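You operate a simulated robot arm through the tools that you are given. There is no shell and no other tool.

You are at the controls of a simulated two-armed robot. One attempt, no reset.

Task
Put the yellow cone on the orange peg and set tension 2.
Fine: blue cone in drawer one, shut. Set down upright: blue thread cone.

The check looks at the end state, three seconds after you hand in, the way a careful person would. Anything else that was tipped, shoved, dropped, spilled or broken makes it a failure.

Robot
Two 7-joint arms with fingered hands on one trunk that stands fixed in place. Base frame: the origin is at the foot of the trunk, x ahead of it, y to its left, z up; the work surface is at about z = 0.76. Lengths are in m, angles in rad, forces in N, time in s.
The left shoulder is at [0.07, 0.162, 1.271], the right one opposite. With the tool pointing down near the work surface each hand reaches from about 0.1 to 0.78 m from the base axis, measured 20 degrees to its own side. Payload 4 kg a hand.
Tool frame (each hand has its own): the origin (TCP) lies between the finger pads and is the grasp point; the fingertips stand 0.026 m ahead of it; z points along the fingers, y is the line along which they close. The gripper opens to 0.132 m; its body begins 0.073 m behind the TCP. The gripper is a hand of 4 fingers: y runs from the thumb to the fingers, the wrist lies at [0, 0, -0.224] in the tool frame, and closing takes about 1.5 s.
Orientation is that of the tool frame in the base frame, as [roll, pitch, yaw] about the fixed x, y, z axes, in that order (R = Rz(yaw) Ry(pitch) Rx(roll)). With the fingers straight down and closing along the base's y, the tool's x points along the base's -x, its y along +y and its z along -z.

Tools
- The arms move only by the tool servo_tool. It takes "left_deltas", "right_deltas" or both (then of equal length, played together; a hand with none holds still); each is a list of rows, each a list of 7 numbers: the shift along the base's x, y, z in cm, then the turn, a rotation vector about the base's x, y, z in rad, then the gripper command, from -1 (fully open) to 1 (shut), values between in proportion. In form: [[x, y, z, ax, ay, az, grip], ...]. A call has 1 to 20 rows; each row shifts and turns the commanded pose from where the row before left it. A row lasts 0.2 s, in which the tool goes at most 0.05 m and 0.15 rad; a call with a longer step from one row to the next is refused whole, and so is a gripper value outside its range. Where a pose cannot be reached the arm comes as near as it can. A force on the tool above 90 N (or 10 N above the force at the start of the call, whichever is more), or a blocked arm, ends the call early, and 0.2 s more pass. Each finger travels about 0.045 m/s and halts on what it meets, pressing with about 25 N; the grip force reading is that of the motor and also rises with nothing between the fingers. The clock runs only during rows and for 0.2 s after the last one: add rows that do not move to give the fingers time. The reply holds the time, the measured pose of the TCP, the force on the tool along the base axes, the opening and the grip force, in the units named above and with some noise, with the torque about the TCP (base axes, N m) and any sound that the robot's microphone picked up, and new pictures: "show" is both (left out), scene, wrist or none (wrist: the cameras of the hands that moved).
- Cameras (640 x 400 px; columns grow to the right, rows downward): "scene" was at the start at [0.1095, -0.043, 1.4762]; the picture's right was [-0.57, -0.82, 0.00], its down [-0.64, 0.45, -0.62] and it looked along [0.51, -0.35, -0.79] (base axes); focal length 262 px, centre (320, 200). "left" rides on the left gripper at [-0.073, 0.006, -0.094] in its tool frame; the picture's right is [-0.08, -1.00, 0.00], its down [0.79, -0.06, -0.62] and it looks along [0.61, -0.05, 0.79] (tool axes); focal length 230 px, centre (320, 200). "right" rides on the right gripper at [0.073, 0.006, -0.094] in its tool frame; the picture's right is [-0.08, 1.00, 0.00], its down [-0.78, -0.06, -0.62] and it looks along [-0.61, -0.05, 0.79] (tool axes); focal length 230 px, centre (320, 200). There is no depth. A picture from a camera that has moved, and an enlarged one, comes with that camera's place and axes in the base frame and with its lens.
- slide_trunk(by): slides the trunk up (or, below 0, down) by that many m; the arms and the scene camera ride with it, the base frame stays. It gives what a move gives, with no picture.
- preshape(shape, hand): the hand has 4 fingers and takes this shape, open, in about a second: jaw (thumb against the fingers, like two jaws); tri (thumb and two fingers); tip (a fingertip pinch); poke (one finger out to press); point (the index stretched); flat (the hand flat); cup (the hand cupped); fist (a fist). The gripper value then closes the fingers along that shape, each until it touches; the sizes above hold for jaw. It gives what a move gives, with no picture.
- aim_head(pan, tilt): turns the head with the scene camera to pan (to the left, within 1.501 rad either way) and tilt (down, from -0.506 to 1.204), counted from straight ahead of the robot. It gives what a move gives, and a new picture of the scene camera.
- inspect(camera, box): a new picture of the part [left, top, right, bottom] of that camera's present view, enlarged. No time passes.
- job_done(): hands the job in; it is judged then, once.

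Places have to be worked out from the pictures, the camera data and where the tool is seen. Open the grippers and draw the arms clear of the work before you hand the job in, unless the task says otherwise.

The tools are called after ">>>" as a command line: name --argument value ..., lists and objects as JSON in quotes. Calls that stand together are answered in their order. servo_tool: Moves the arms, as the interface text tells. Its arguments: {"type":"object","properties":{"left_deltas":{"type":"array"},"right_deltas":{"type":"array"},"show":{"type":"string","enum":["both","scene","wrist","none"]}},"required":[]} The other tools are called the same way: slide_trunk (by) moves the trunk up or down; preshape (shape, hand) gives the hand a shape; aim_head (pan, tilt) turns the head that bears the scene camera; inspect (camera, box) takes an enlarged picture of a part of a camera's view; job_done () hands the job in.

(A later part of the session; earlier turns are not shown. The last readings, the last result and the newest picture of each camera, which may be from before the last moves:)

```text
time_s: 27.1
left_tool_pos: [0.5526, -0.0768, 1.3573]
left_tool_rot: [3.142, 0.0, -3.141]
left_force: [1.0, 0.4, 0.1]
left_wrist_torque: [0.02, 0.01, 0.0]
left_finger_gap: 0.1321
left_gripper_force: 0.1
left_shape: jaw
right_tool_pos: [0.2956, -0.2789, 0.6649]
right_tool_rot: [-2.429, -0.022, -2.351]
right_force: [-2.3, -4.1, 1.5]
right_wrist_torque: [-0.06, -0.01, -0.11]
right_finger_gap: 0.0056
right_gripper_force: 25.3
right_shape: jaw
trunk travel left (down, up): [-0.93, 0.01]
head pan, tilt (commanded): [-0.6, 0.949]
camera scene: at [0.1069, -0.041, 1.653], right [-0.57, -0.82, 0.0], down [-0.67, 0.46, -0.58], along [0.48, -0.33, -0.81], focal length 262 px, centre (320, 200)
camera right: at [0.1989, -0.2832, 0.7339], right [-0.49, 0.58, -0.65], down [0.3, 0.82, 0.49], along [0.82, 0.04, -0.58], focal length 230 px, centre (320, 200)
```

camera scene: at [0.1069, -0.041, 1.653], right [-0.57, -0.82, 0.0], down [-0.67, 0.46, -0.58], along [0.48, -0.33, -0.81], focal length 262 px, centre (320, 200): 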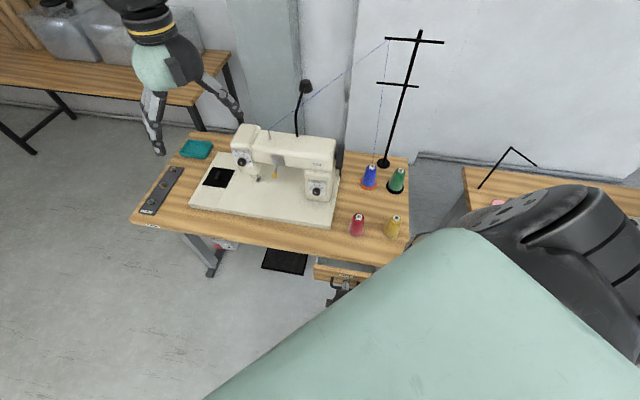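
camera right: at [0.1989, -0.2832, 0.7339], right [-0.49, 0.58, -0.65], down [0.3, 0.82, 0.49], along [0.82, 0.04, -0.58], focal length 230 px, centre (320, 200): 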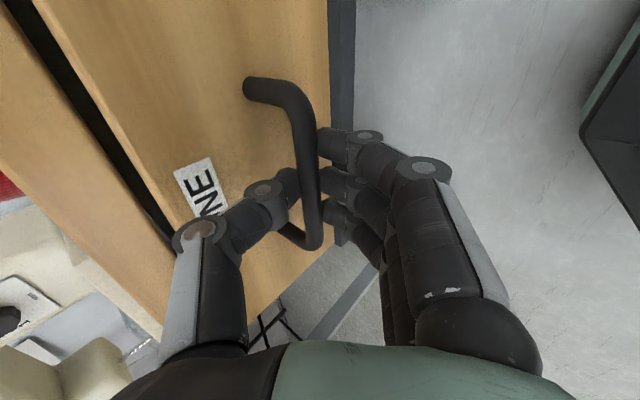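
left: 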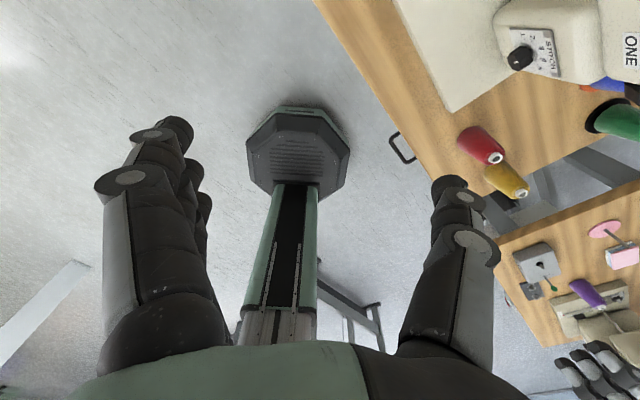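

The drawer is sliding, now about 5 cm open. I'll keep pulling and bring the hand more upright as I go, so the wrist stays clear of the trunk column.

>>> servo_tool --right_deltas '[[-0.647, 0.665, 0.036, 0.036, 0.035, 0, 1], [-0.647, 0.665, 0.036, 0.036, 0.035, 0, 1], [-0.647, 0.665, 0.036, 0.036, 0.035, 0, 1], [-0.647, 0.665, 0.036, 0.036, 0.035, 0, 1], [-0.647, 0.665, 0.036, 0.036, 0.035, 0, 1], [-0.647, 0.665, 0.036, 0.036, 0.035, 0, 1], [-0.647, 0.665, 0.036, 0.036, 0.035, 0, 1]]'

```text
time_s: 28.7
left_tool_pos: [0.5528, -0.078, 1.3575]
left_tool_rot: [3.138, 0.001, 3.14]
left_force: [-0.3, 0.8, 0.9]
left_wrist_torque: [0.01, 0.0, 0.01]
left_finger_gap: 0.132
left_gripper_force: 0.0
left_shape: jaw
right_tool_pos: [0.2513, -0.2318, 0.6679]
right_tool_rot: [-2.779, -0.012, -2.343]
right_force: [-6.9, -7.3, -1.0]
right_wrist_torque: [-0.58, -0.32, -0.08]
right_finger_gap: 0.0057
right_gripper_force: 24.7
right_shape: jaw
trunk travel left (down, up): [-0.93, 0.01]
head pan, tilt (commanded): [-0.6, 0.949]
camera scene: at [0.1064, -0.0419, 1.6528], right [-0.56, -0.83, 0.0], down [-0.67, 0.46, -0.58], along [0.48, -0.33, -0.81], focal length 262 px, centre (320, 200)
camera right: at [0.1727, -0.2568, 0.7547], right [-0.62, 0.7, -0.35], down [0.44, 0.68, 0.59], along [0.65, 0.21, -0.73], focal length 230 px, centre (320, 200)
```

scene: 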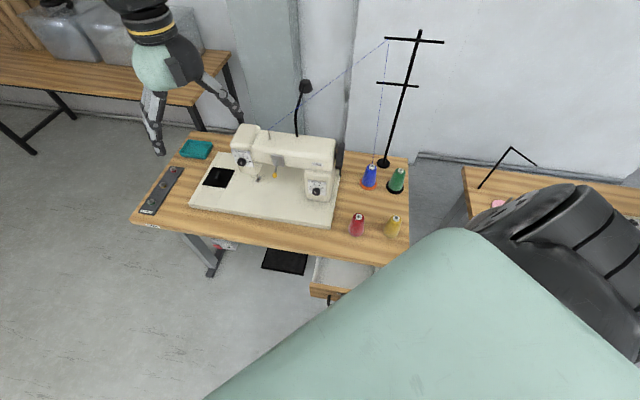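
right: 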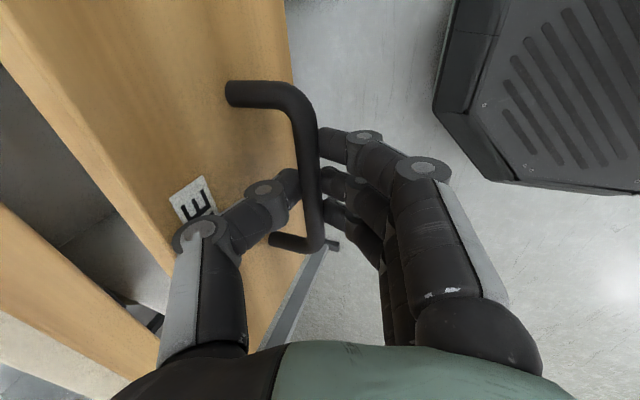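

The drawer is about 11 cm open. I'll pull another 4.5 cm straight back with no further rotation.

>>> servo_tool --right_deltas '[[-0.63, 0.645, 0, 0, 0, 0, 1], [-0.63, 0.645, 0, 0, 0, 0, 1], [-0.63, 0.645, 0, 0, 0, 0, 1], [-0.63, 0.645, 0, 0, 0, 0, 1], [-0.63, 0.645, 0, 0, 0, 0, 1]]'

>>> inspect --camera "scene" --box '[260, 200, 420, 320]'

```text
time_s: 29.9
left_tool_pos: [0.5515, -0.0793, 1.3566]
left_tool_rot: [3.14, -0.001, -3.141]
left_force: [1.0, -0.1, -0.5]
left_wrist_torque: [0.02, -0.03, -0.01]
left_finger_gap: 0.1319
left_gripper_force: 0.1
left_shape: jaw
right_tool_pos: [0.2192, -0.2011, 0.6673]
right_tool_rot: [-2.778, -0.012, -2.343]
right_force: [-9.1, -10.8, -3.8]
right_wrist_torque: [-0.4, -0.27, -0.19]
right_finger_gap: 0.0059
right_gripper_force: 25.1
right_shape: jaw
trunk travel left (down, up): [-0.93, 0.01]
head pan, tilt (commanded): [-0.6, 0.949]
camera scene: at [0.1059, -0.0424, 1.653], right [-0.57, -0.82, 0.0], down [-0.67, 0.46, -0.58], along [0.48, -0.33, -0.81], focal length 262 px, centre (320, 200)
camera right: at [0.1411, -0.2249, 0.7548], right [-0.62, 0.7, -0.35], down [0.44, 0.68, 0.59], along [0.65, 0.21, -0.73], focal length 230 px, centre (320, 200)
```

scene: 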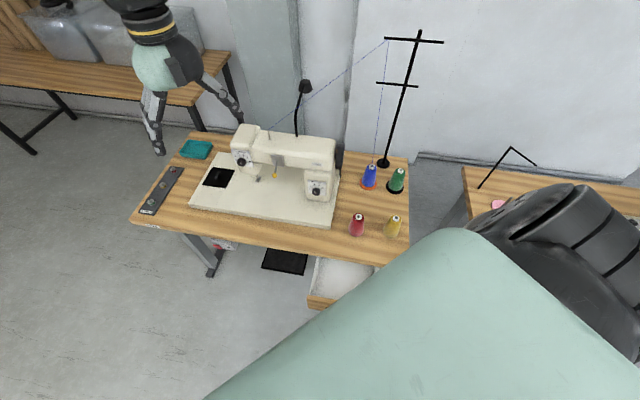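
right: 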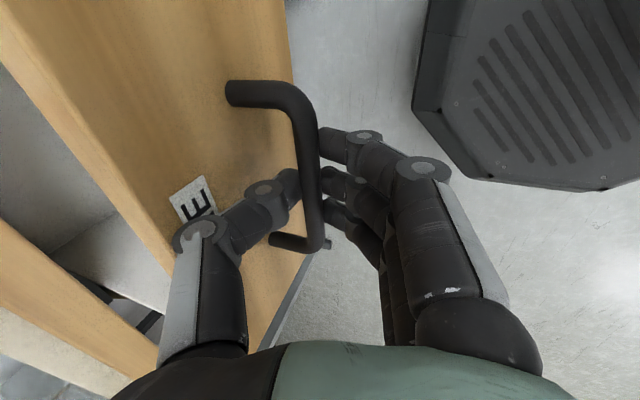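

```text
3.33 times, centred on (340, 260) of scene
camera zoom: at [0.1059, -0.0424, 1.653], right [-0.57, -0.82, 0.0], down [-0.67, 0.46, -0.58], along [0.48, -0.33, -0.81], focal length 874 px, centre (253, 0)
```

zoom: 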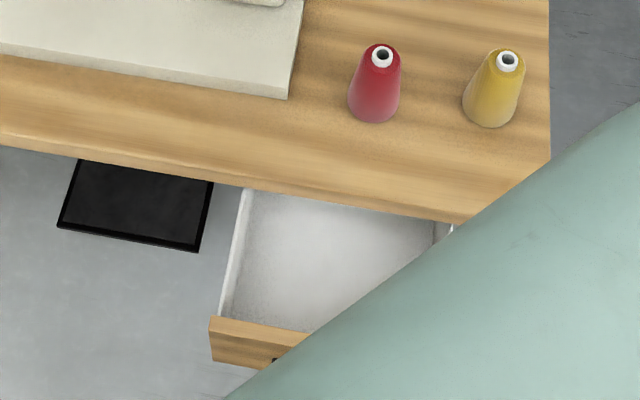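

The drawer is about 15 cm open and empty, which is enough for the cone. I'll open the jaws slightly and lift the hand straight off the handle.

>>> servo_tool --right_deltas '[[0, 0, 0, 0, 0, 0, 0.45], [0, 0, 0, 0, 0, 0, 0.45], [0, 0, 0, 0, 0, 0, 0.45], [-0.2, 0.2, 1.5, 0, 0, 0, 0.45], [-0.2, 0.2, 1.5, 0, 0, 0, 0.45], [-0.2, 0.2, 2, 0, 0, 0, 0.45]]'

>>> inspect --camera "right" --box '[0, 0, 420, 400]'

```text
time_s: 31.3
left_tool_pos: [0.5532, -0.077, 1.3567]
left_tool_rot: [3.141, 0.001, -3.141]
left_force: [0.0, 0.0, 0.1]
left_wrist_torque: [-0.02, -0.01, 0.0]
left_finger_gap: 0.1318
left_gripper_force: 0.0
left_shape: jaw
right_tool_pos: [0.215, -0.1936, 0.717]
right_tool_rot: [-2.779, -0.012, -2.345]
right_force: [-0.6, -0.5, 0.2]
right_wrist_torque: [-0.01, -0.03, -0.02]
right_finger_gap: 0.0358
right_gripper_force: 0.1
right_shape: jaw
trunk travel left (down, up): [-0.93, 0.01]
head pan, tilt (commanded): [-0.6, 0.949]
camera scene: at [0.1076, -0.0411, 1.6528], right [-0.56, -0.83, 0.0], down [-0.67, 0.46, -0.58], along [0.48, -0.33, -0.81], focal length 262 px, centre (320, 200)
camera right: at [0.137, -0.2185, 0.8043], right [-0.62, 0.7, -0.35], down [0.44, 0.68, 0.59], along [0.66, 0.21, -0.73], focal length 230 px, centre (320, 200)
```

scene: 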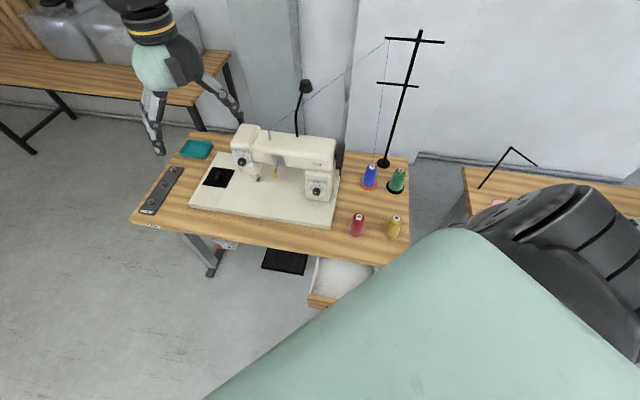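
right: 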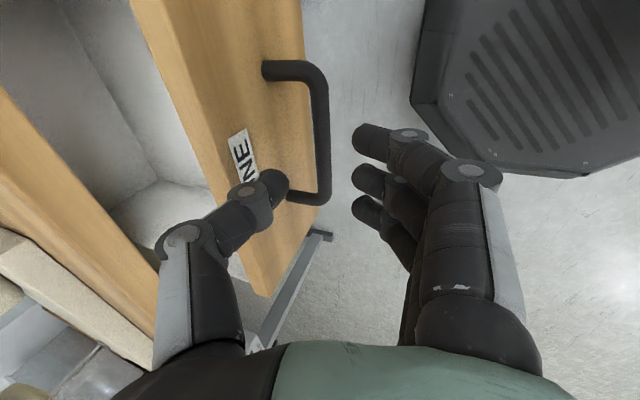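

```text
1.00 times, centred on (210, 200) of right (not enlarged: the box is as wide or as high as the picture)
camera zoom: at [0.137, -0.2185, 0.8043], right [-0.62, 0.7, -0.35], down [0.44, 0.68, 0.59], along [0.66, 0.21, -0.73], focal length 230 px, centre (430, 200)
```

zoom: 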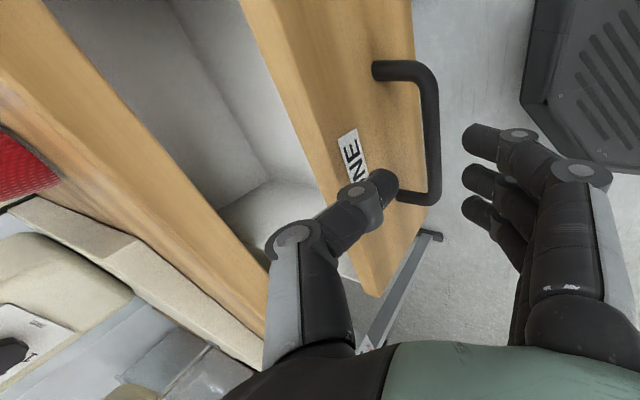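

The hand is free of the handle. I'll lift up and outward while untilting, heading for a high position above the right part of the table.

>>> servo_tool --right_deltas '[[0, 0, 3, 0.03, 0.029, 0, 0.2], [0, -1, 3, 0.03, 0.029, 0, 0.0], [0, -2, 3, 0.03, 0.029, 0, -0.2], [0, -3, 3, 0.03, 0.029, 0, -0.4], [0, -3, 3, 0.03, 0.029, -0.1, -0.5], [0, -3, 3, 0.03, 0.029, -0.1, -0.5], [0, -3, 3, 0.03, 0.029, -0.1, -0.5], [0, -3, 3, 0.03, 0.029, -0.1, -0.5], [0, -3, 3, 0, 0, -0.1, -0.5], [0, -3, 3, 0, 0, -0.1, -0.5], [0, -3, 3, 0, 0, -0.1, -0.5], [0, 0, 3, 0, 0, -0.1, -0.5]]'

```text
time_s: 33.9
left_tool_pos: [0.5527, -0.0748, 1.3565]
left_tool_rot: [3.14, 0.001, -3.141]
left_force: [-0.5, 0.0, -0.5]
left_wrist_torque: [0.0, 0.0, -0.01]
left_finger_gap: 0.1319
left_gripper_force: 0.1
left_shape: jaw
right_tool_pos: [0.213, -0.4624, 1.0803]
right_tool_rot: [-3.111, -0.036, 3.14]
right_force: [0.1, 0.1, -0.5]
right_wrist_torque: [-0.02, 0.01, 0.02]
right_finger_gap: 0.0983
right_gripper_force: 0.0
right_shape: jaw
trunk travel left (down, up): [-0.93, 0.01]
head pan, tilt (commanded): [-0.6, 0.949]
camera scene: at [0.1068, -0.0397, 1.6529], right [-0.56, -0.83, 0.0], down [-0.67, 0.46, -0.58], along [0.48, -0.33, -0.81], focal length 262 px, centre (320, 200)
camera right: at [0.1445, -0.4536, 1.1761], right [0.08, 1.0, -0.03], down [0.81, -0.04, 0.59], along [0.59, -0.07, -0.81], focal length 230 px, centre (320, 200)
```

scene: 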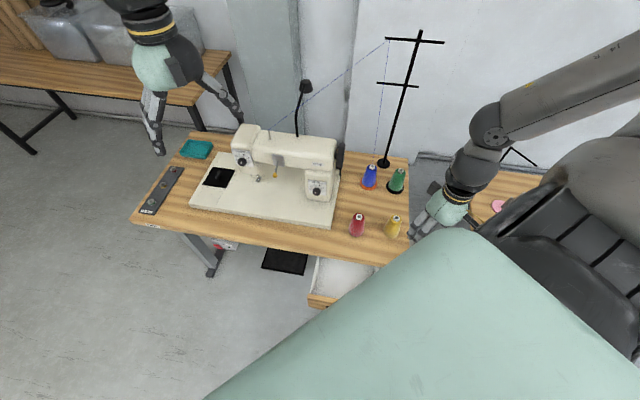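
right: 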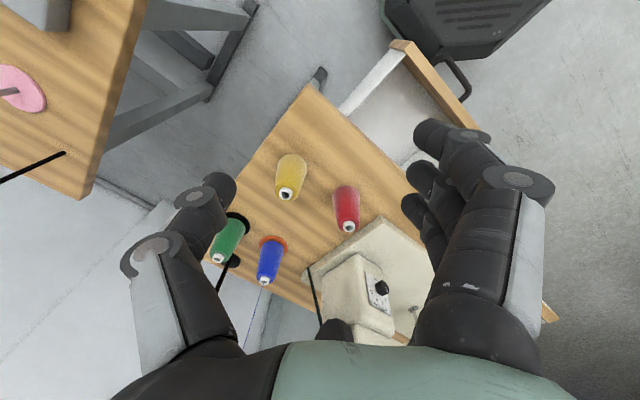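

The arm is fine here. I'll raise the hand over the table's right side and straighten the tool, then lower the trunk to get reach for the blue cone.

>>> servo_tool --right_deltas '[[1.5, 0, 3, 0.031, -0.036, 0, -0.5], [3, -1, 3.5, 0, 0, 0, -0.5], [3, -1, 3.5, 0, 0, 0, -0.5], [3, -1, 3.5, 0, 0, 0, -0.5], [3, -1.5, 3, 0, 0, 0, -0.5], [3, -1.5, 3, 0, 0, 0, -0.5], [3, -1.5, 3, 0, 0, 0, -0.5], [3, -1.5, 0, 0, 0, 0, -0.5]]' --show "scene"

>>> slide_trunk --by -0.36

>>> servo_tool --right_deltas '[[0, 0, 0, 0, 0, 0, -0.5]]'

```text
time_s: 35.7
left_tool_pos: [0.5549, -0.077, 1.3549]
left_tool_rot: [3.14, -0.001, -3.14]
left_force: [-0.7, -0.6, -0.1]
left_wrist_torque: [0.02, 0.03, 0.0]
left_finger_gap: 0.1318
left_gripper_force: 0.1
left_shape: jaw
right_tool_pos: [0.4406, -0.5534, 1.3035]
right_tool_rot: [-3.141, -0.003, -3.139]
right_force: [0.3, 1.0, -0.6]
right_wrist_torque: [-0.02, -0.02, 0.02]
right_finger_gap: 0.0987
right_gripper_force: 0.1
right_shape: jaw
trunk travel left (down, up): [-0.93, 0.01]
head pan, tilt (commanded): [-0.6, 0.949]
camera scene: at [0.1101, -0.0408, 1.6527], right [-0.56, -0.83, 0.0], down [-0.67, 0.46, -0.58], along [0.48, -0.33, -0.81], focal length 262 px, centre (320, 200)
```

scene: 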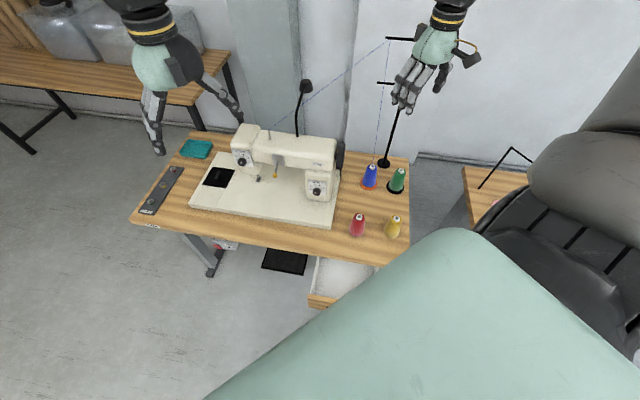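

```text
time_s: 39.2
left_tool_pos: [0.5532, -0.0767, 0.9962]
left_tool_rot: [3.141, -0.001, 3.141]
left_force: [0.1, 0.8, -0.4]
left_wrist_torque: [-0.02, 0.01, -0.03]
left_finger_gap: 0.1319
left_gripper_force: 0.0
left_shape: jaw
right_tool_pos: [0.439, -0.5537, 0.9427]
right_tool_rot: [-3.139, 0.002, -3.141]
right_force: [-0.5, -0.2, 0.0]
right_wrist_torque: [0.02, 0.0, -0.02]
right_finger_gap: 0.0985
right_gripper_force: 0.1
right_shape: jaw
trunk travel left (down, up): [-0.57, 0.37]
head pan, tilt (commanded): [-0.6, 0.949]
```

```text
time_s: 39.6
left_tool_pos: [0.5536, -0.0774, 0.9955]
left_tool_rot: [-3.14, -0.002, 3.141]
left_force: [0.6, -0.3, 0.3]
left_wrist_torque: [0.0, -0.01, -0.07]
left_finger_gap: 0.1317
left_gripper_force: 0.1
left_shape: jaw
right_tool_pos: [0.4387, -0.5536, 0.9433]
right_tool_rot: [-3.14, 0.0, -3.14]
right_force: [0.1, -0.4, 0.3]
right_wrist_torque: [0.02, -0.01, -0.03]
right_finger_gap: 0.0987
right_gripper_force: 0.1
right_shape: jaw
trunk travel left (down, up): [-0.57, 0.37]
head pan, tilt (commanded): [-0.6, 0.949]
camera scene: at [0.1078, -0.0409, 1.2929], right [-0.56, -0.83, 0.0], down [-0.67, 0.46, -0.58], along [0.48, -0.33, -0.81], focal length 262 px, centre (320, 200)
camera right: at [0.3654, -0.5477, 1.0375], right [0.08, 1.0, 0.0], down [0.78, -0.06, 0.62], along [0.62, -0.05, -0.79], focal length 230 px, centre (320, 200)
```

scene: 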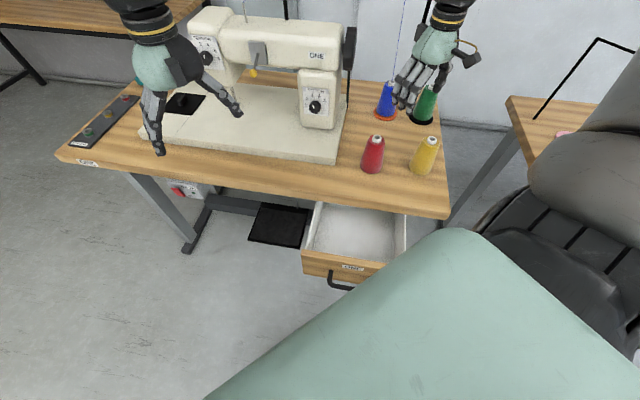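
right: 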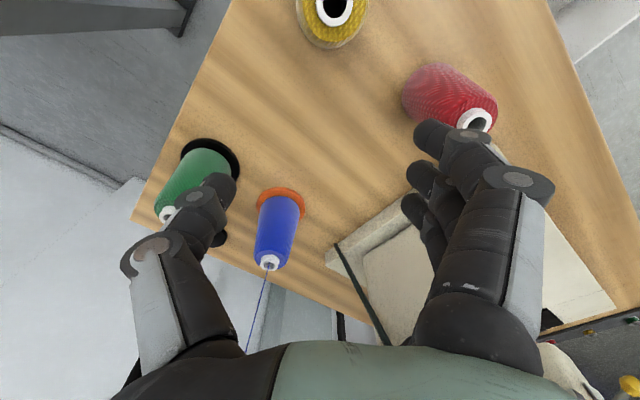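

I now have a nearer view. I'll zoom in on the drawer interior and on the cones to compare heights and refine positions.

>>> inspect --camera "scene" --box '[280, 60, 480, 300]'

>>> inspect --camera "scene" --box '[290, 180, 430, 300]'

>>> inspect --camera "right" --box '[140, 100, 340, 300]'

```text
1.67 times, centred on (380, 180) of scene
camera zoom: at [0.1078, -0.0409, 1.2929], right [-0.56, -0.83, 0.0], down [-0.67, 0.46, -0.58], along [0.48, -0.33, -0.81], focal length 437 px, centre (220, 233)
```

zoom: 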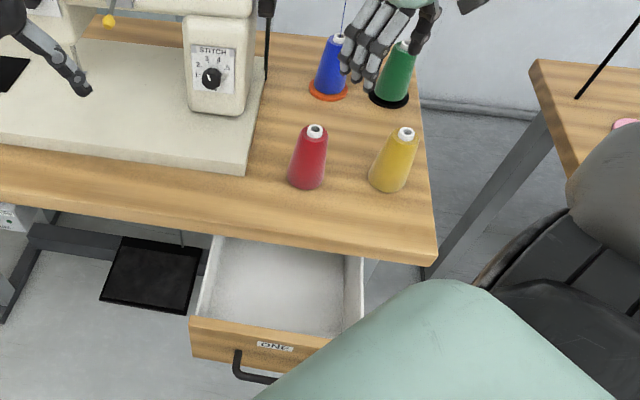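

```text
3.33 times, centred on (360, 240) of scene
camera zoom: at [0.1078, -0.0409, 1.2929], right [-0.56, -0.83, 0.0], down [-0.67, 0.46, -0.58], along [0.48, -0.33, -0.81], focal length 874 px, centre (187, 67)
```

zoom: 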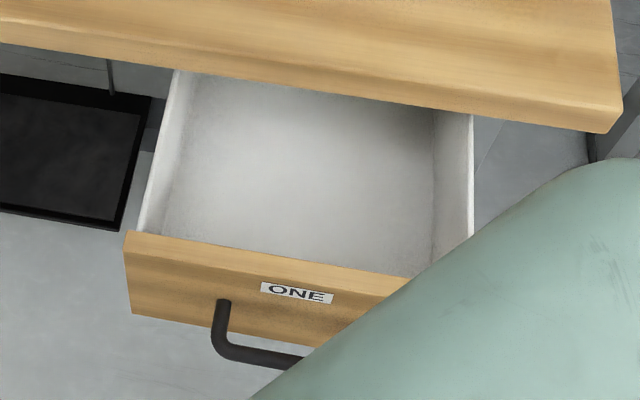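

```text
2.00 times, centred on (240, 200) of right
camera zoom: at [0.3654, -0.5477, 1.0375], right [0.08, 1.0, 0.0], down [0.78, -0.06, 0.62], along [0.62, -0.05, -0.79], focal length 460 px, centre (480, 200)
```

zoom: 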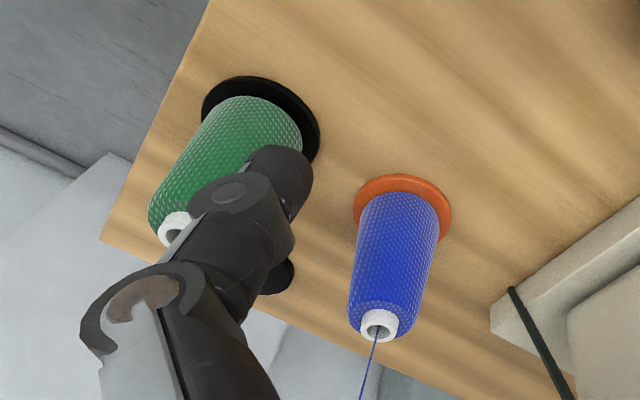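

The drawer front looks about 16 cm tall, so the roughly 10.5 cm cone will fit upright. I refine the blue peg to about (0.586, −0.624) with the cone top near z 0.87, and I'll move the right hand above it.

>>> servo_tool --right_deltas '[[2.9, -1.4, 1, 0, 0, 0, -0.5], [2.9, -1.4, 1, 0, 0, 0, -0.5], [2.9, -1.4, 0, 0, 0, 0, -0.5], [2.9, -1.4, 0, 0, 0, 0, -0.5], [2.9, -1.4, 0, 0, 0, 0, -0.5], [0, 0, 0, 0, 0, 0, -0.5]]'

>>> inspect --camera "right" --box '[200, 80, 440, 280]'

>>> inspect --camera "scene" --box '[340, 0, 500, 160]'

```text
time_s: 41.0
left_tool_pos: [0.5523, -0.0765, 0.9973]
left_tool_rot: [3.14, 0.0, 3.141]
left_force: [0.4, -0.4, 0.2]
left_wrist_torque: [0.03, 0.0, 0.0]
left_finger_gap: 0.1318
left_gripper_force: 0.1
left_shape: jaw
right_tool_pos: [0.5806, -0.6182, 0.9609]
right_tool_rot: [-3.142, 0.002, -3.141]
right_force: [0.2, -0.1, -0.3]
right_wrist_torque: [0.03, -0.05, 0.0]
right_finger_gap: 0.0986
right_gripper_force: 0.1
right_shape: jaw
right hand out of reach, approached as far as the arm can: row 5
trunk travel left (down, up): [-0.57, 0.37]
head pan, tilt (commanded): [-0.6, 0.949]
camera scene: at [0.1067, -0.0408, 1.293], right [-0.56, -0.83, 0.0], down [-0.67, 0.46, -0.58], along [0.48, -0.33, -0.81], focal length 262 px, centre (320, 200)
camera right: at [0.5075, -0.6124, 1.0546], right [0.07, 1.0, 0.0], down [0.78, -0.06, 0.62], along [0.62, -0.05, -0.79], focal length 230 px, centre (320, 200)
```

scene: 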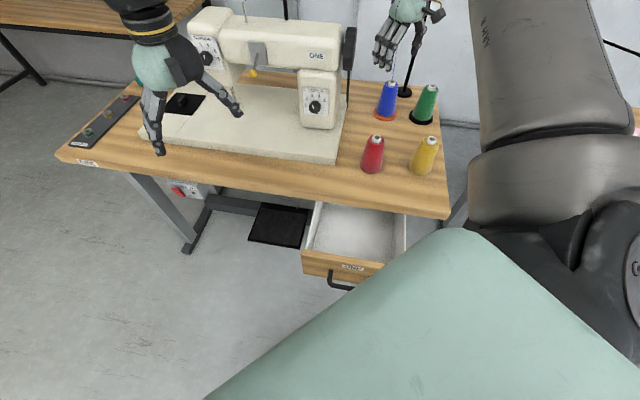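
right: 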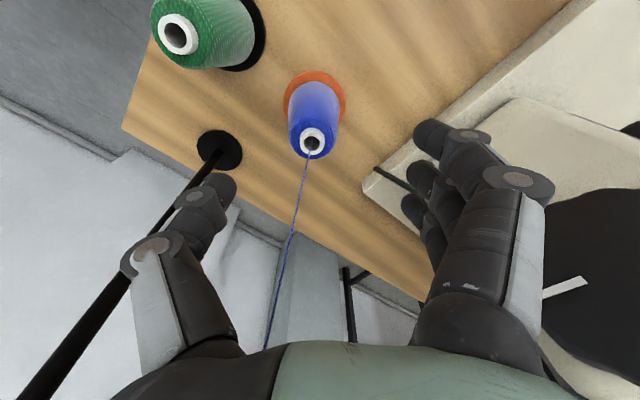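

```text
2.00 times, centred on (320, 180) of right
camera zoom: at [0.5075, -0.6124, 1.0546], right [0.07, 1.0, 0.0], down [0.78, -0.06, 0.62], along [0.62, -0.05, -0.79], focal length 460 px, centre (320, 240)
```

zoom: 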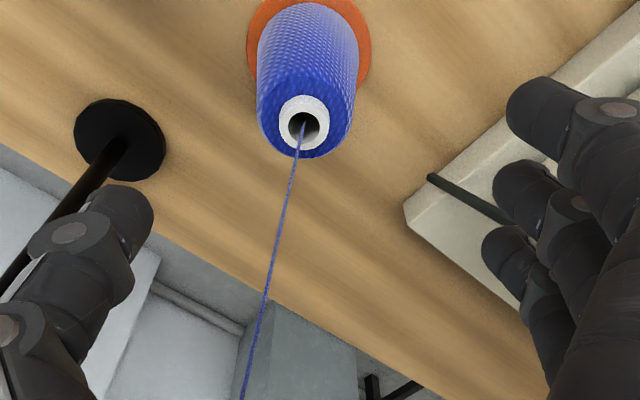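

```text
2.50 times, centred on (420, 80) of scene
camera zoom: at [0.1067, -0.0408, 1.293], right [-0.56, -0.83, 0.0], down [-0.67, 0.46, -0.58], along [0.48, -0.33, -0.81], focal length 656 px, centre (70, 500)
```

zoom: 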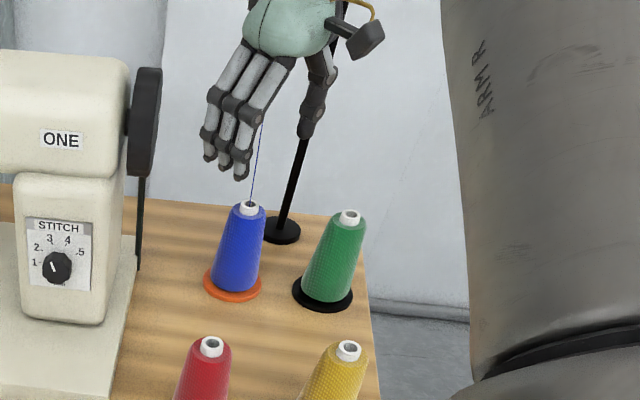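

The arm is just at its reach limit here, so I'll tilt the tool slightly (0.06 rad), centre on the cone at (0.586, −0.626), and descend to just above the cone top to check alignment.

>>> servo_tool --right_deltas '[[0, 0, 0, 0, -0.06, 0, -0.5], [0.5, -0.7, -1.5, 0, 0, 0, -0.5], [0, 0, -2, 0, 0, 0, -0.5], [0, 0, -2, 0, 0, 0, -0.5]]' --show "wrist"

>>> inspect --camera "right" --box '[200, 80, 440, 280]'

>>> inspect --camera "scene" --box '[340, 0, 500, 160]'

```text
time_s: 42.0
left_tool_pos: [0.5527, -0.0774, 0.9969]
left_tool_rot: [3.137, -0.002, 3.141]
left_force: [-0.4, -0.2, -0.1]
left_wrist_torque: [-0.01, 0.02, 0.01]
left_finger_gap: 0.132
left_gripper_force: 0.1
left_shape: jaw
right_tool_pos: [0.5837, -0.6259, 0.9054]
right_tool_rot: [-3.141, 0.062, -3.137]
right_force: [0.2, -0.7, 0.4]
right_wrist_torque: [-0.02, 0.03, 0.0]
right_finger_gap: 0.0988
right_gripper_force: 0.0
right_shape: jaw
trunk travel left (down, up): [-0.57, 0.37]
head pan, tilt (commanded): [-0.6, 0.949]
camera right: at [0.5051, -0.6202, 0.9947], right [0.08, 1.0, 0.0], down [0.75, -0.06, 0.66], along [0.66, -0.05, -0.75], focal length 230 px, centre (320, 200)
```

right: 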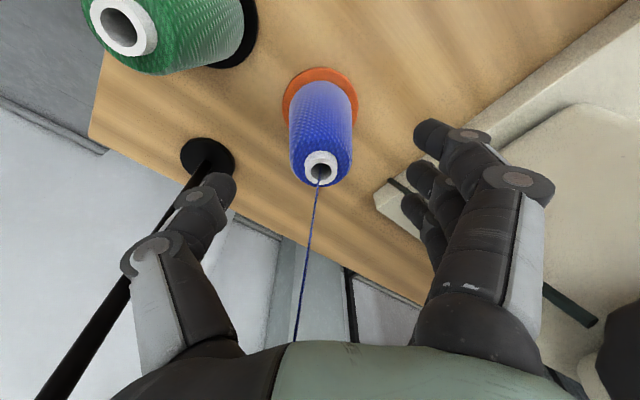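

```text
2.00 times, centred on (320, 180) of right
camera zoom: at [0.5051, -0.6202, 0.9947], right [0.08, 1.0, 0.0], down [0.75, -0.06, 0.66], along [0.66, -0.05, -0.75], focal length 460 px, centre (320, 240)
```

zoom: 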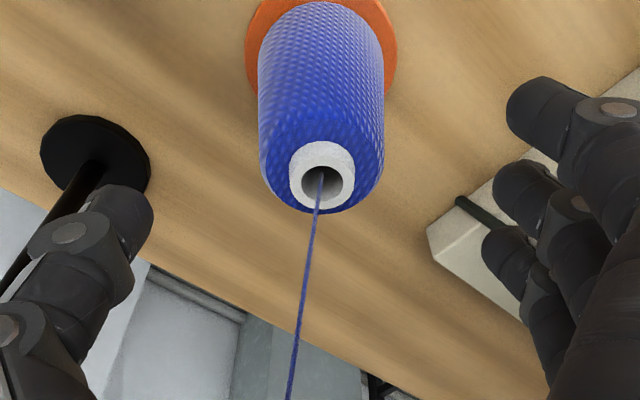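

```text
2.50 times, centred on (420, 80) of scene
camera zoom: at [0.1079, -0.0413, 1.2929], right [-0.56, -0.83, 0.0], down [-0.67, 0.46, -0.58], along [0.48, -0.33, -0.81], focal length 656 px, centre (70, 500)
```

zoom: 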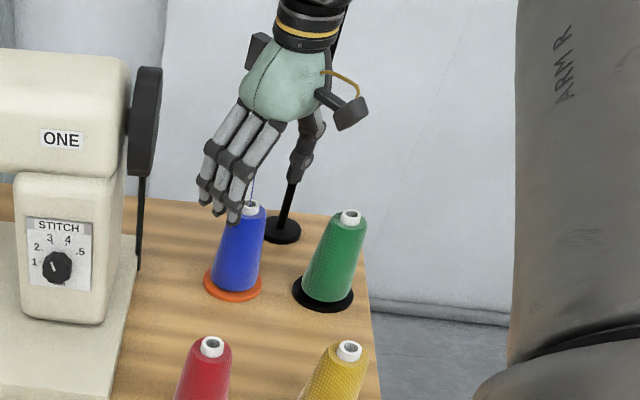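

The cone axis at (0.587, −0.626) is nearly exactly under the TCP. I'll descend straight so the pads straddle the upper half of the cone, then close.

>>> servo_tool --right_deltas '[[0.3, 0, -2, 0, 0, 0, -0.5], [0, 0, -2, 0, 0, 0, -0.5], [0, 0, -2, 0, 0, 0, -0.5], [0, 0, 0, 0, 0, 0, -0.2]]' --show "wrist"

>>> inspect --camera "scene" --box '[340, 0, 500, 160]'

```text
time_s: 43.0
left_tool_pos: [0.5527, -0.077, 0.9965]
left_tool_rot: [-3.141, -0.002, 3.141]
left_force: [-0.2, 0.4, 0.3]
left_wrist_torque: [0.0, 0.02, -0.03]
left_finger_gap: 0.1322
left_gripper_force: 0.1
left_shape: jaw
right_tool_pos: [0.5851, -0.6259, 0.846]
right_tool_rot: [-3.141, 0.061, -3.139]
right_force: [-0.5, -0.7, -0.7]
right_wrist_torque: [-0.02, 0.01, 0.0]
right_finger_gap: 0.0799
right_gripper_force: 0.0
right_shape: jaw
trunk travel left (down, up): [-0.57, 0.37]
head pan, tilt (commanded): [-0.6, 0.949]
camera right: at [0.5075, -0.6196, 0.9352], right [0.08, 1.0, 0.0], down [0.75, -0.06, 0.66], along [0.66, -0.05, -0.75], focal length 230 px, centre (320, 200)
```

right: 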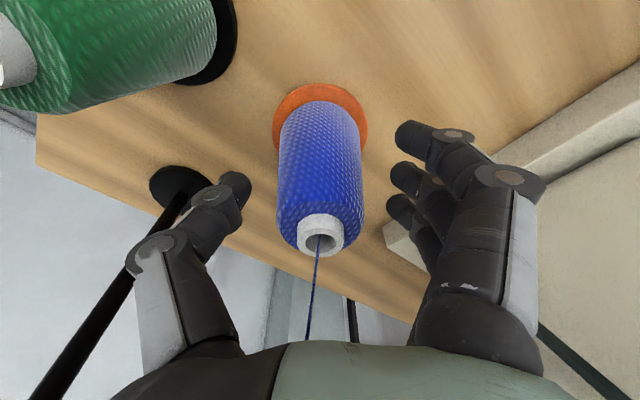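

```text
2.50 times, centred on (420, 80) of scene
camera zoom: at [0.1078, -0.0407, 1.2929], right [-0.56, -0.83, 0.0], down [-0.67, 0.46, -0.58], along [0.48, -0.33, -0.81], focal length 656 px, centre (70, 500)
```

zoom: 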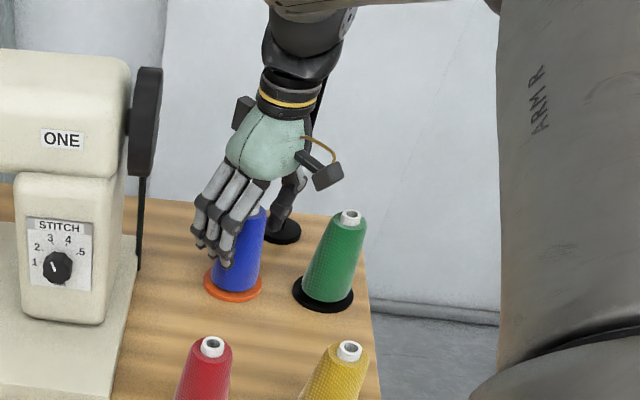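

The cone is centred between thumb and fingers. I'll close on it now.

>>> servo_tool --right_deltas '[[0, 0, 0, 0, 0, 0, 0.2], [0, 0, 0, 0, 0, 0, 0.5], [0, 0, 0, 0, 0, 0, 0.8], [0, 0, 0, 0, 0, 0, 1], [0, 0, 0, 0, 0, 0, 1], [0, 0, 0, 0, 0, 0, 1]]' --show "wrist"

```text
time_s: 44.4
left_tool_pos: [0.5539, -0.0772, 0.9954]
left_tool_rot: [-3.141, -0.002, -3.141]
left_force: [-0.1, -1.2, -0.2]
left_wrist_torque: [-0.03, 0.0, -0.02]
left_finger_gap: 0.1318
left_gripper_force: 0.0
left_shape: jaw
right_tool_pos: [0.5852, -0.6257, 0.8463]
right_tool_rot: [-3.14, 0.06, -3.141]
right_force: [-1.1, 0.2, 0.3]
right_wrist_torque: [0.06, 0.06, -0.03]
right_finger_gap: 0.034
right_gripper_force: 24.9
right_shape: jaw
trunk travel left (down, up): [-0.57, 0.37]
head pan, tilt (commanded): [-0.6, 0.949]
camera right: at [0.5076, -0.6197, 0.9354], right [0.08, 1.0, 0.0], down [0.75, -0.06, 0.66], along [0.66, -0.05, -0.75], focal length 230 px, centre (320, 200)
```

right: 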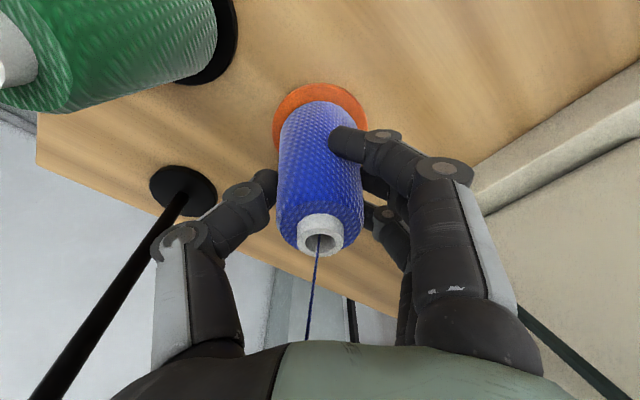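

The grip is firm, with the gap holding at 34 mm and 25 N. I'll lift 2 cm gently with the arm to check, then raise the rest with the trunk so it goes straight up.

>>> servo_tool --right_deltas '[[0, 0, 0.5, 0, 0, 0, 1], [0, 0, 0.7, 0, 0, 0, 1], [0, 0, 0.8, 0, 0, 0, 1]]'

```text
time_s: 45.2
left_tool_pos: [0.5542, -0.076, 0.9958]
left_tool_rot: [-3.141, -0.002, -3.142]
left_force: [-0.5, 0.0, 0.2]
left_wrist_torque: [-0.02, 0.02, 0.02]
left_finger_gap: 0.1316
left_gripper_force: 0.1
left_shape: jaw
right_tool_pos: [0.5873, -0.6259, 0.8655]
right_tool_rot: [3.141, 0.062, -3.138]
right_force: [0.3, -0.3, -1.2]
right_wrist_torque: [0.0, -0.01, -0.04]
right_finger_gap: 0.0338
right_gripper_force: 24.9
right_shape: jaw
trunk travel left (down, up): [-0.57, 0.37]
head pan, tilt (commanded): [-0.6, 0.949]
camera scene: at [0.108, -0.041, 1.2928], right [-0.56, -0.83, 0.0], down [-0.67, 0.46, -0.58], along [0.48, -0.33, -0.81], focal length 262 px, centre (320, 200)
camera right: at [0.5096, -0.6199, 0.955], right [0.08, 1.0, 0.0], down [0.75, -0.06, 0.66], along [0.66, -0.05, -0.75], focal length 230 px, centre (320, 200)
```

scene: 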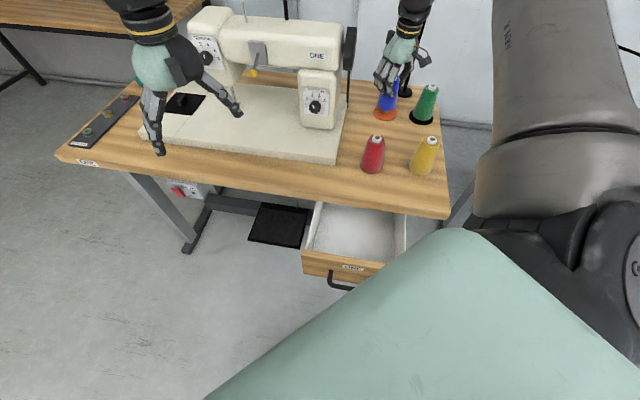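
right: 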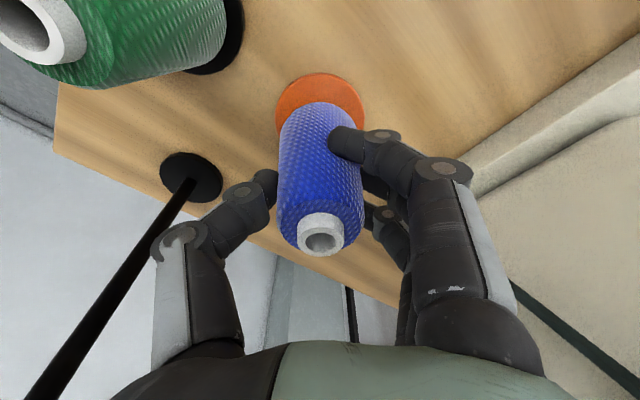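

The cone is sliding up the peg cleanly and the thread has come away. I'll raise the trunk 0.12 m to clear the peg.

>>> slide_trunk --by 0.12

>>> inspect --camera "scene" --box '[320, 60, 480, 260]'

>>> inspect --camera "right" --box '[0, 0, 640, 400]'

```text
time_s: 46.7
left_tool_pos: [0.5536, -0.0772, 1.1156]
left_tool_rot: [3.14, -0.002, -3.141]
left_force: [-0.1, 0.8, 0.1]
left_wrist_torque: [0.01, -0.03, 0.01]
left_finger_gap: 0.1319
left_gripper_force: 0.1
left_shape: jaw
right_tool_pos: [0.588, -0.6267, 0.9841]
right_tool_rot: [-3.138, 0.061, -3.14]
right_force: [0.0, 0.7, -1.6]
right_wrist_torque: [0.01, 0.01, -0.02]
right_finger_gap: 0.0336
right_gripper_force: 25.2
right_shape: jaw
trunk travel left (down, up): [-0.69, 0.25]
head pan, tilt (commanded): [-0.6, 0.949]
```

```text
2.00 times, centred on (400, 160) of scene
camera zoom: at [0.1083, -0.0412, 1.4127], right [-0.56, -0.83, 0.0], down [-0.67, 0.46, -0.58], along [0.48, -0.33, -0.81], focal length 524 px, centre (160, 280)
```

zoom: 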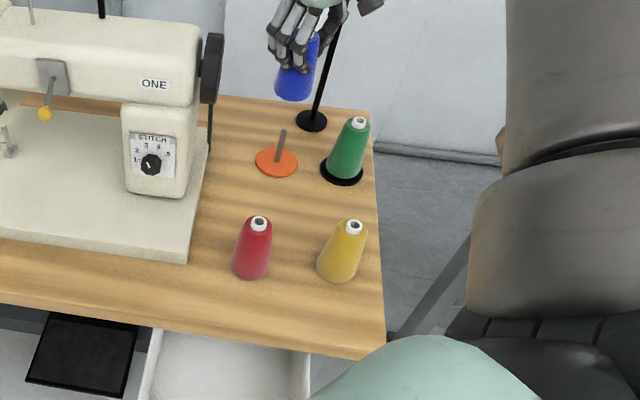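

```text
1.00 times, centred on (320, 200) of right (not enlarged: the box is as wide or as high as the picture)
camera zoom: at [0.5098, -0.6201, 1.0748], right [0.08, 1.0, 0.0], down [0.75, -0.06, 0.66], along [0.66, -0.05, -0.75], focal length 230 px, centre (320, 200)
```

zoom: 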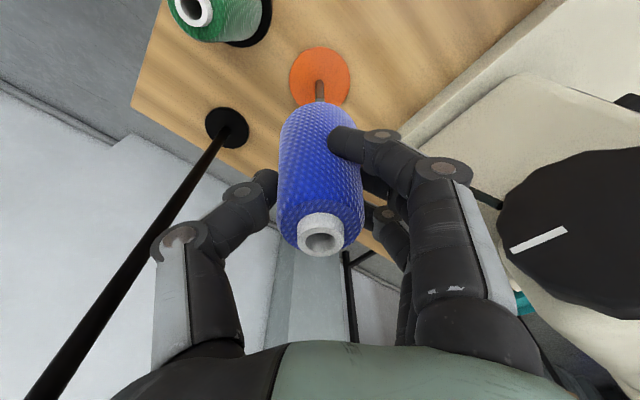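

The blue cone is off and the bare orange peg is visible, with a pin roughly 6.5 cm tall. Next I'll raise the trunk for clearance, then carry the cone in above the open drawer while yawing so the fingers close along the drawer's width. The left arm moves away at the same time.

>>> slide_trunk --by 0.18

>>> servo_tool --right_deltas '[[-2.2, 2.7, -0.6, 0, 0, -0.0642, 1], [-2.2, 2.7, -0.9, 0, 0, -0.0642, 1], [-2.2, 2.7, -1.2, 0, 0, -0.0642, 1], [-2.2, 2.7, -1.2, 0, 0, -0.0642, 1], [-2.2, 2.7, -1.2, 0, 0, -0.0642, 1], [-2.2, 2.7, -1.2, 0, 0, -0.0642, 1], [-2.2, 2.7, -1.2, 0, 0, -0.0642, 1], [-2.2, 2.7, -1.2, 0, 0, -0.0642, 1], [-2.2, 2.7, -1.2, 0, 0, -0.0642, 1], [-2.2, 2.7, -1.4, 0, 0, -0.0642, 1], [-2.2, 2.7, -1.4, 0, 0, -0.0642, 1], [-2.4, 2.7, -1.6, 0, 0, -0.0642, 1]]' --left_deltas '[[-0.7, 1.7, 0, 0, 0, 0, -1], [-0.7, 1.7, 0, 0, 0, 0, -1], [-0.7, 1.7, 0, 0, 0, 0, -1], [-0.7, 1.7, 0, 0, 0, 0, -1], [-0.7, 1.7, 0, 0, 0, 0, -1], [-0.7, 1.7, 0, 0, 0, 0, -1], [-0.7, 1.7, 0, 0, 0, 0, -1], [-0.7, 1.7, 0, 0, 0, 0, -1], [-0.7, 1.7, 0, 0, 0, 0, -1], [-0.7, 1.7, 0, 0, 0, 0, -1], [-0.7, 1.7, 0, 0, 0, 0, -1], [-0.7, 1.7, 0, 0, 0, 0, -1]]'

```text
time_s: 48.7
left_tool_pos: [0.5531, -0.0771, 1.2969]
left_tool_rot: [3.141, -0.002, -3.141]
left_force: [-0.3, -0.3, 0.3]
left_wrist_torque: [-0.02, 0.0, 0.0]
left_finger_gap: 0.1318
left_gripper_force: 0.1
left_shape: jaw
right_tool_pos: [0.5877, -0.6255, 1.165]
right_tool_rot: [-3.14, 0.061, -3.14]
right_force: [-0.1, -0.5, -0.6]
right_wrist_torque: [0.02, 0.01, 0.03]
right_finger_gap: 0.0335
right_gripper_force: 24.8
right_shape: jaw
trunk travel left (down, up): [-0.87, 0.07]
head pan, tilt (commanded): [-0.6, 0.949]
```

```text
time_s: 51.3
left_tool_pos: [0.4706, 0.1298, 1.2955]
left_tool_rot: [-3.139, -0.001, 3.14]
left_force: [1.0, -0.1, 0.1]
left_wrist_torque: [0.0, 0.04, -0.02]
left_finger_gap: 0.1318
left_gripper_force: 0.0
left_shape: jaw
right_tool_pos: [0.3198, -0.3001, 1.0216]
right_tool_rot: [-3.138, 0.061, 2.371]
right_force: [-0.2, 0.0, -1.6]
right_wrist_torque: [-0.04, -0.03, 0.03]
right_finger_gap: 0.0338
right_gripper_force: 24.3
right_shape: jaw
trunk travel left (down, up): [-0.87, 0.07]
head pan, tilt (commanded): [-0.6, 0.949]
camera scene: at [0.1086, -0.0378, 1.5929], right [-0.57, -0.82, 0.0], down [-0.67, 0.46, -0.58], along [0.48, -0.33, -0.81], focal length 262 px, centre (320, 200)
camera right: at [0.2684, -0.2411, 1.112], right [0.75, 0.66, 0.0], down [0.49, -0.56, 0.66], along [0.44, -0.5, -0.75], focal length 230 px, centre (320, 200)
camera left: at [0.5433, 0.1349, 1.3904], right [0.08, -1.0, 0.0], down [-0.78, -0.06, 0.62], along [-0.62, -0.05, -0.79], focal length 230 px, centre (320, 200)
```

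scene: 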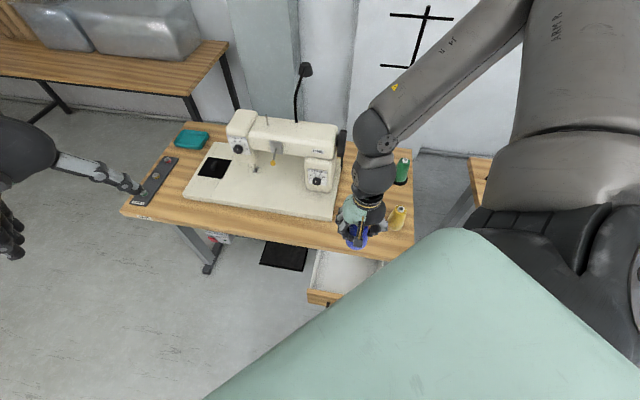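
right: 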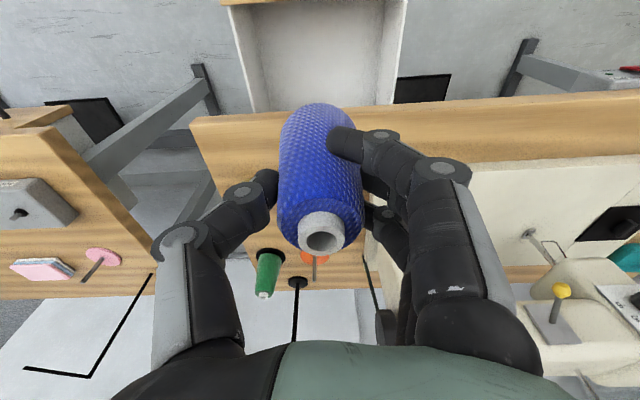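
left: 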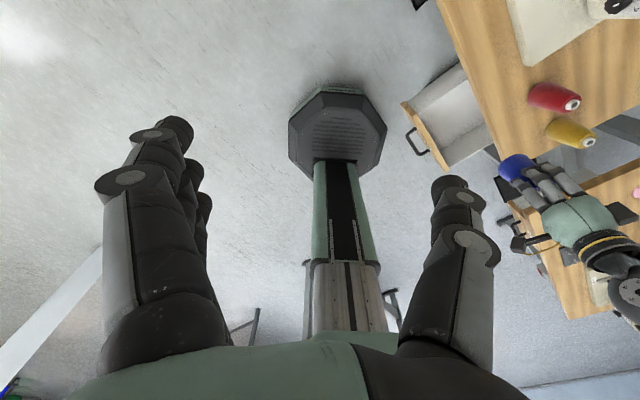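

Everything was reached and the cone hangs centred over the drawer opening (free depth about f 0.366 to 0.504, hand at 0.438). I'll lower with the trunk in a straight line, stopping before the floor to check.

>>> slide_trunk --by -0.22

>>> servo_tool --right_deltas '[[0, 0, 0, 0, 0, 0, 1]]'

```text
time_s: 53.6
left_tool_pos: [0.469, 0.1274, 1.0765]
left_tool_rot: [3.14, -0.002, 3.141]
left_force: [-0.7, 0.6, -0.9]
left_wrist_torque: [0.01, -0.03, 0.01]
left_finger_gap: 0.132
left_gripper_force: 0.1
left_shape: jaw
right_tool_pos: [0.3201, -0.3025, 0.8028]
right_tool_rot: [-3.14, 0.061, 2.372]
right_force: [0.0, 0.0, -1.5]
right_wrist_torque: [0.02, 0.01, 0.0]
right_finger_gap: 0.0333
right_gripper_force: 25.1
right_shape: jaw
trunk travel left (down, up): [-0.65, 0.29]
head pan, tilt (commanded): [-0.6, 0.949]
```

```text
time_s: 54.0
left_tool_pos: [0.4702, 0.1273, 1.0747]
left_tool_rot: [3.142, -0.001, 3.141]
left_force: [0.7, -1.0, 0.8]
left_wrist_torque: [0.0, -0.01, -0.03]
left_finger_gap: 0.1318
left_gripper_force: 0.1
left_shape: jaw
right_tool_pos: [0.3211, -0.3015, 0.8027]
right_tool_rot: [-3.138, 0.063, 2.372]
right_force: [0.2, 0.0, -1.3]
right_wrist_torque: [0.0, 0.01, 0.0]
right_finger_gap: 0.0336
right_gripper_force: 25.3
right_shape: jaw
trunk travel left (down, up): [-0.65, 0.29]
head pan, tilt (commanded): [-0.6, 0.949]
camera scene: at [0.108, -0.0408, 1.3728], right [-0.56, -0.83, 0.0], down [-0.67, 0.46, -0.58], along [0.48, -0.33, -0.81], focal length 262 px, centre (320, 200)
camera right: at [0.2683, -0.2436, 0.8918], right [0.75, 0.66, 0.0], down [0.49, -0.56, 0.66], along [0.44, -0.5, -0.75], focal length 230 px, centre (320, 200)
```

scene: 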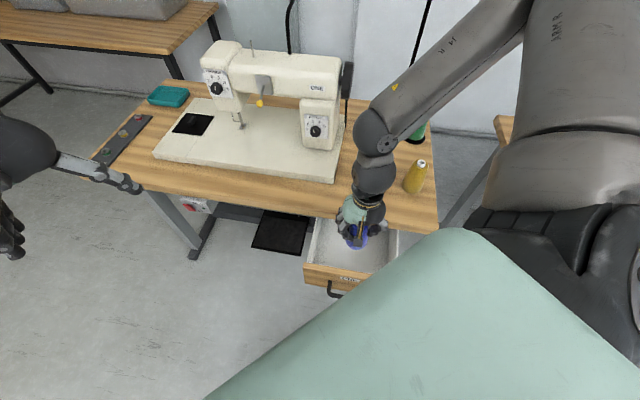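
right: 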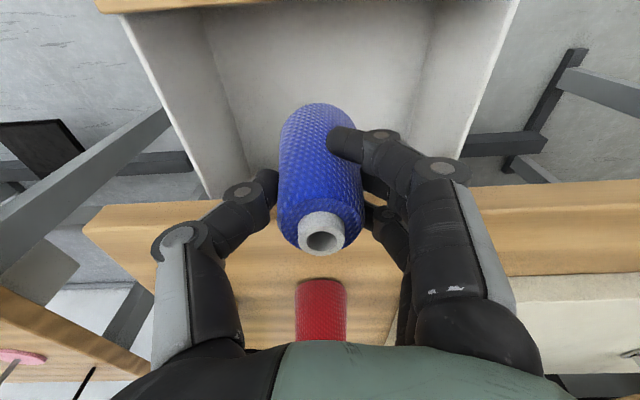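

The cone is centred in the drawer mouth, and I estimate the floor at z≈0.585. I'll lower another 10 cm with the trunk, then finish slowly with the arm, watching for contact force.

>>> slide_trunk --by -0.1

>>> servo_tool --right_deltas '[[0, 0, -0.8, 0, 0, 0, 1], [0, 0, -0.7, 0, 0, 0, 1]]'

```text
time_s: 55.3
left_tool_pos: [0.4684, 0.1257, 0.9761]
left_tool_rot: [3.141, 0.0, 3.14]
left_force: [-0.2, -0.9, 0.3]
left_wrist_torque: [0.01, 0.03, 0.01]
left_finger_gap: 0.132
left_gripper_force: 0.1
left_shape: jaw
right_tool_pos: [0.3204, -0.3023, 0.7016]
right_tool_rot: [-3.138, 0.061, 2.372]
right_force: [-0.7, -0.4, -1.3]
right_wrist_torque: [0.01, -0.01, -0.03]
right_finger_gap: 0.0332
right_gripper_force: 25.1
right_shape: jaw
trunk travel left (down, up): [-0.55, 0.39]
head pan, tilt (commanded): [-0.6, 0.949]
```

```text
time_s: 55.9
left_tool_pos: [0.4707, 0.1267, 0.9762]
left_tool_rot: [3.141, -0.002, -3.14]
left_force: [-0.4, 0.2, 0.1]
left_wrist_torque: [0.02, 0.01, 0.03]
left_finger_gap: 0.1319
left_gripper_force: 0.0
left_shape: jaw
right_tool_pos: [0.3207, -0.302, 0.6864]
right_tool_rot: [-3.14, 0.062, 2.374]
right_force: [0.1, 0.3, -1.7]
right_wrist_torque: [0.01, -0.02, -0.01]
right_finger_gap: 0.0335
right_gripper_force: 24.8
right_shape: jaw
trunk travel left (down, up): [-0.55, 0.39]
head pan, tilt (commanded): [-0.6, 0.949]
camera scene: at [0.108, -0.0408, 1.2729], right [-0.56, -0.83, 0.0], down [-0.67, 0.46, -0.58], along [0.48, -0.33, -0.81], focal length 262 px, centre (320, 200)
camera right: at [0.2683, -0.2434, 0.7765], right [0.75, 0.66, 0.0], down [0.49, -0.56, 0.66], along [0.44, -0.5, -0.75], focal length 230 px, centre (320, 200)
```

scene: 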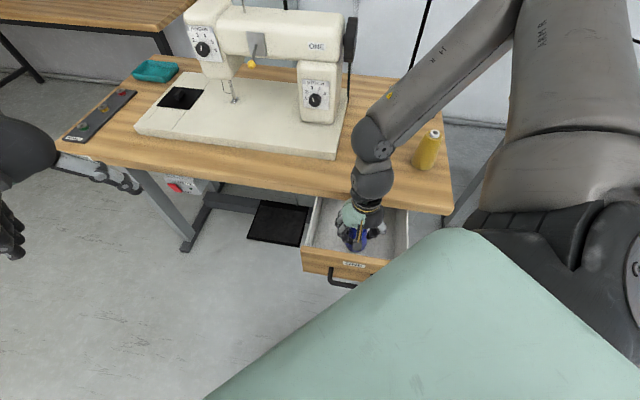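
right: 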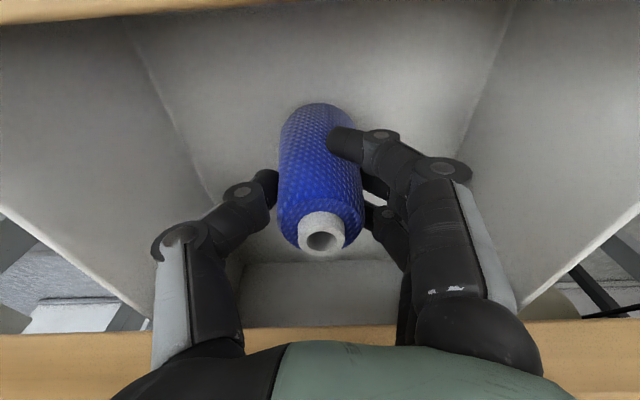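

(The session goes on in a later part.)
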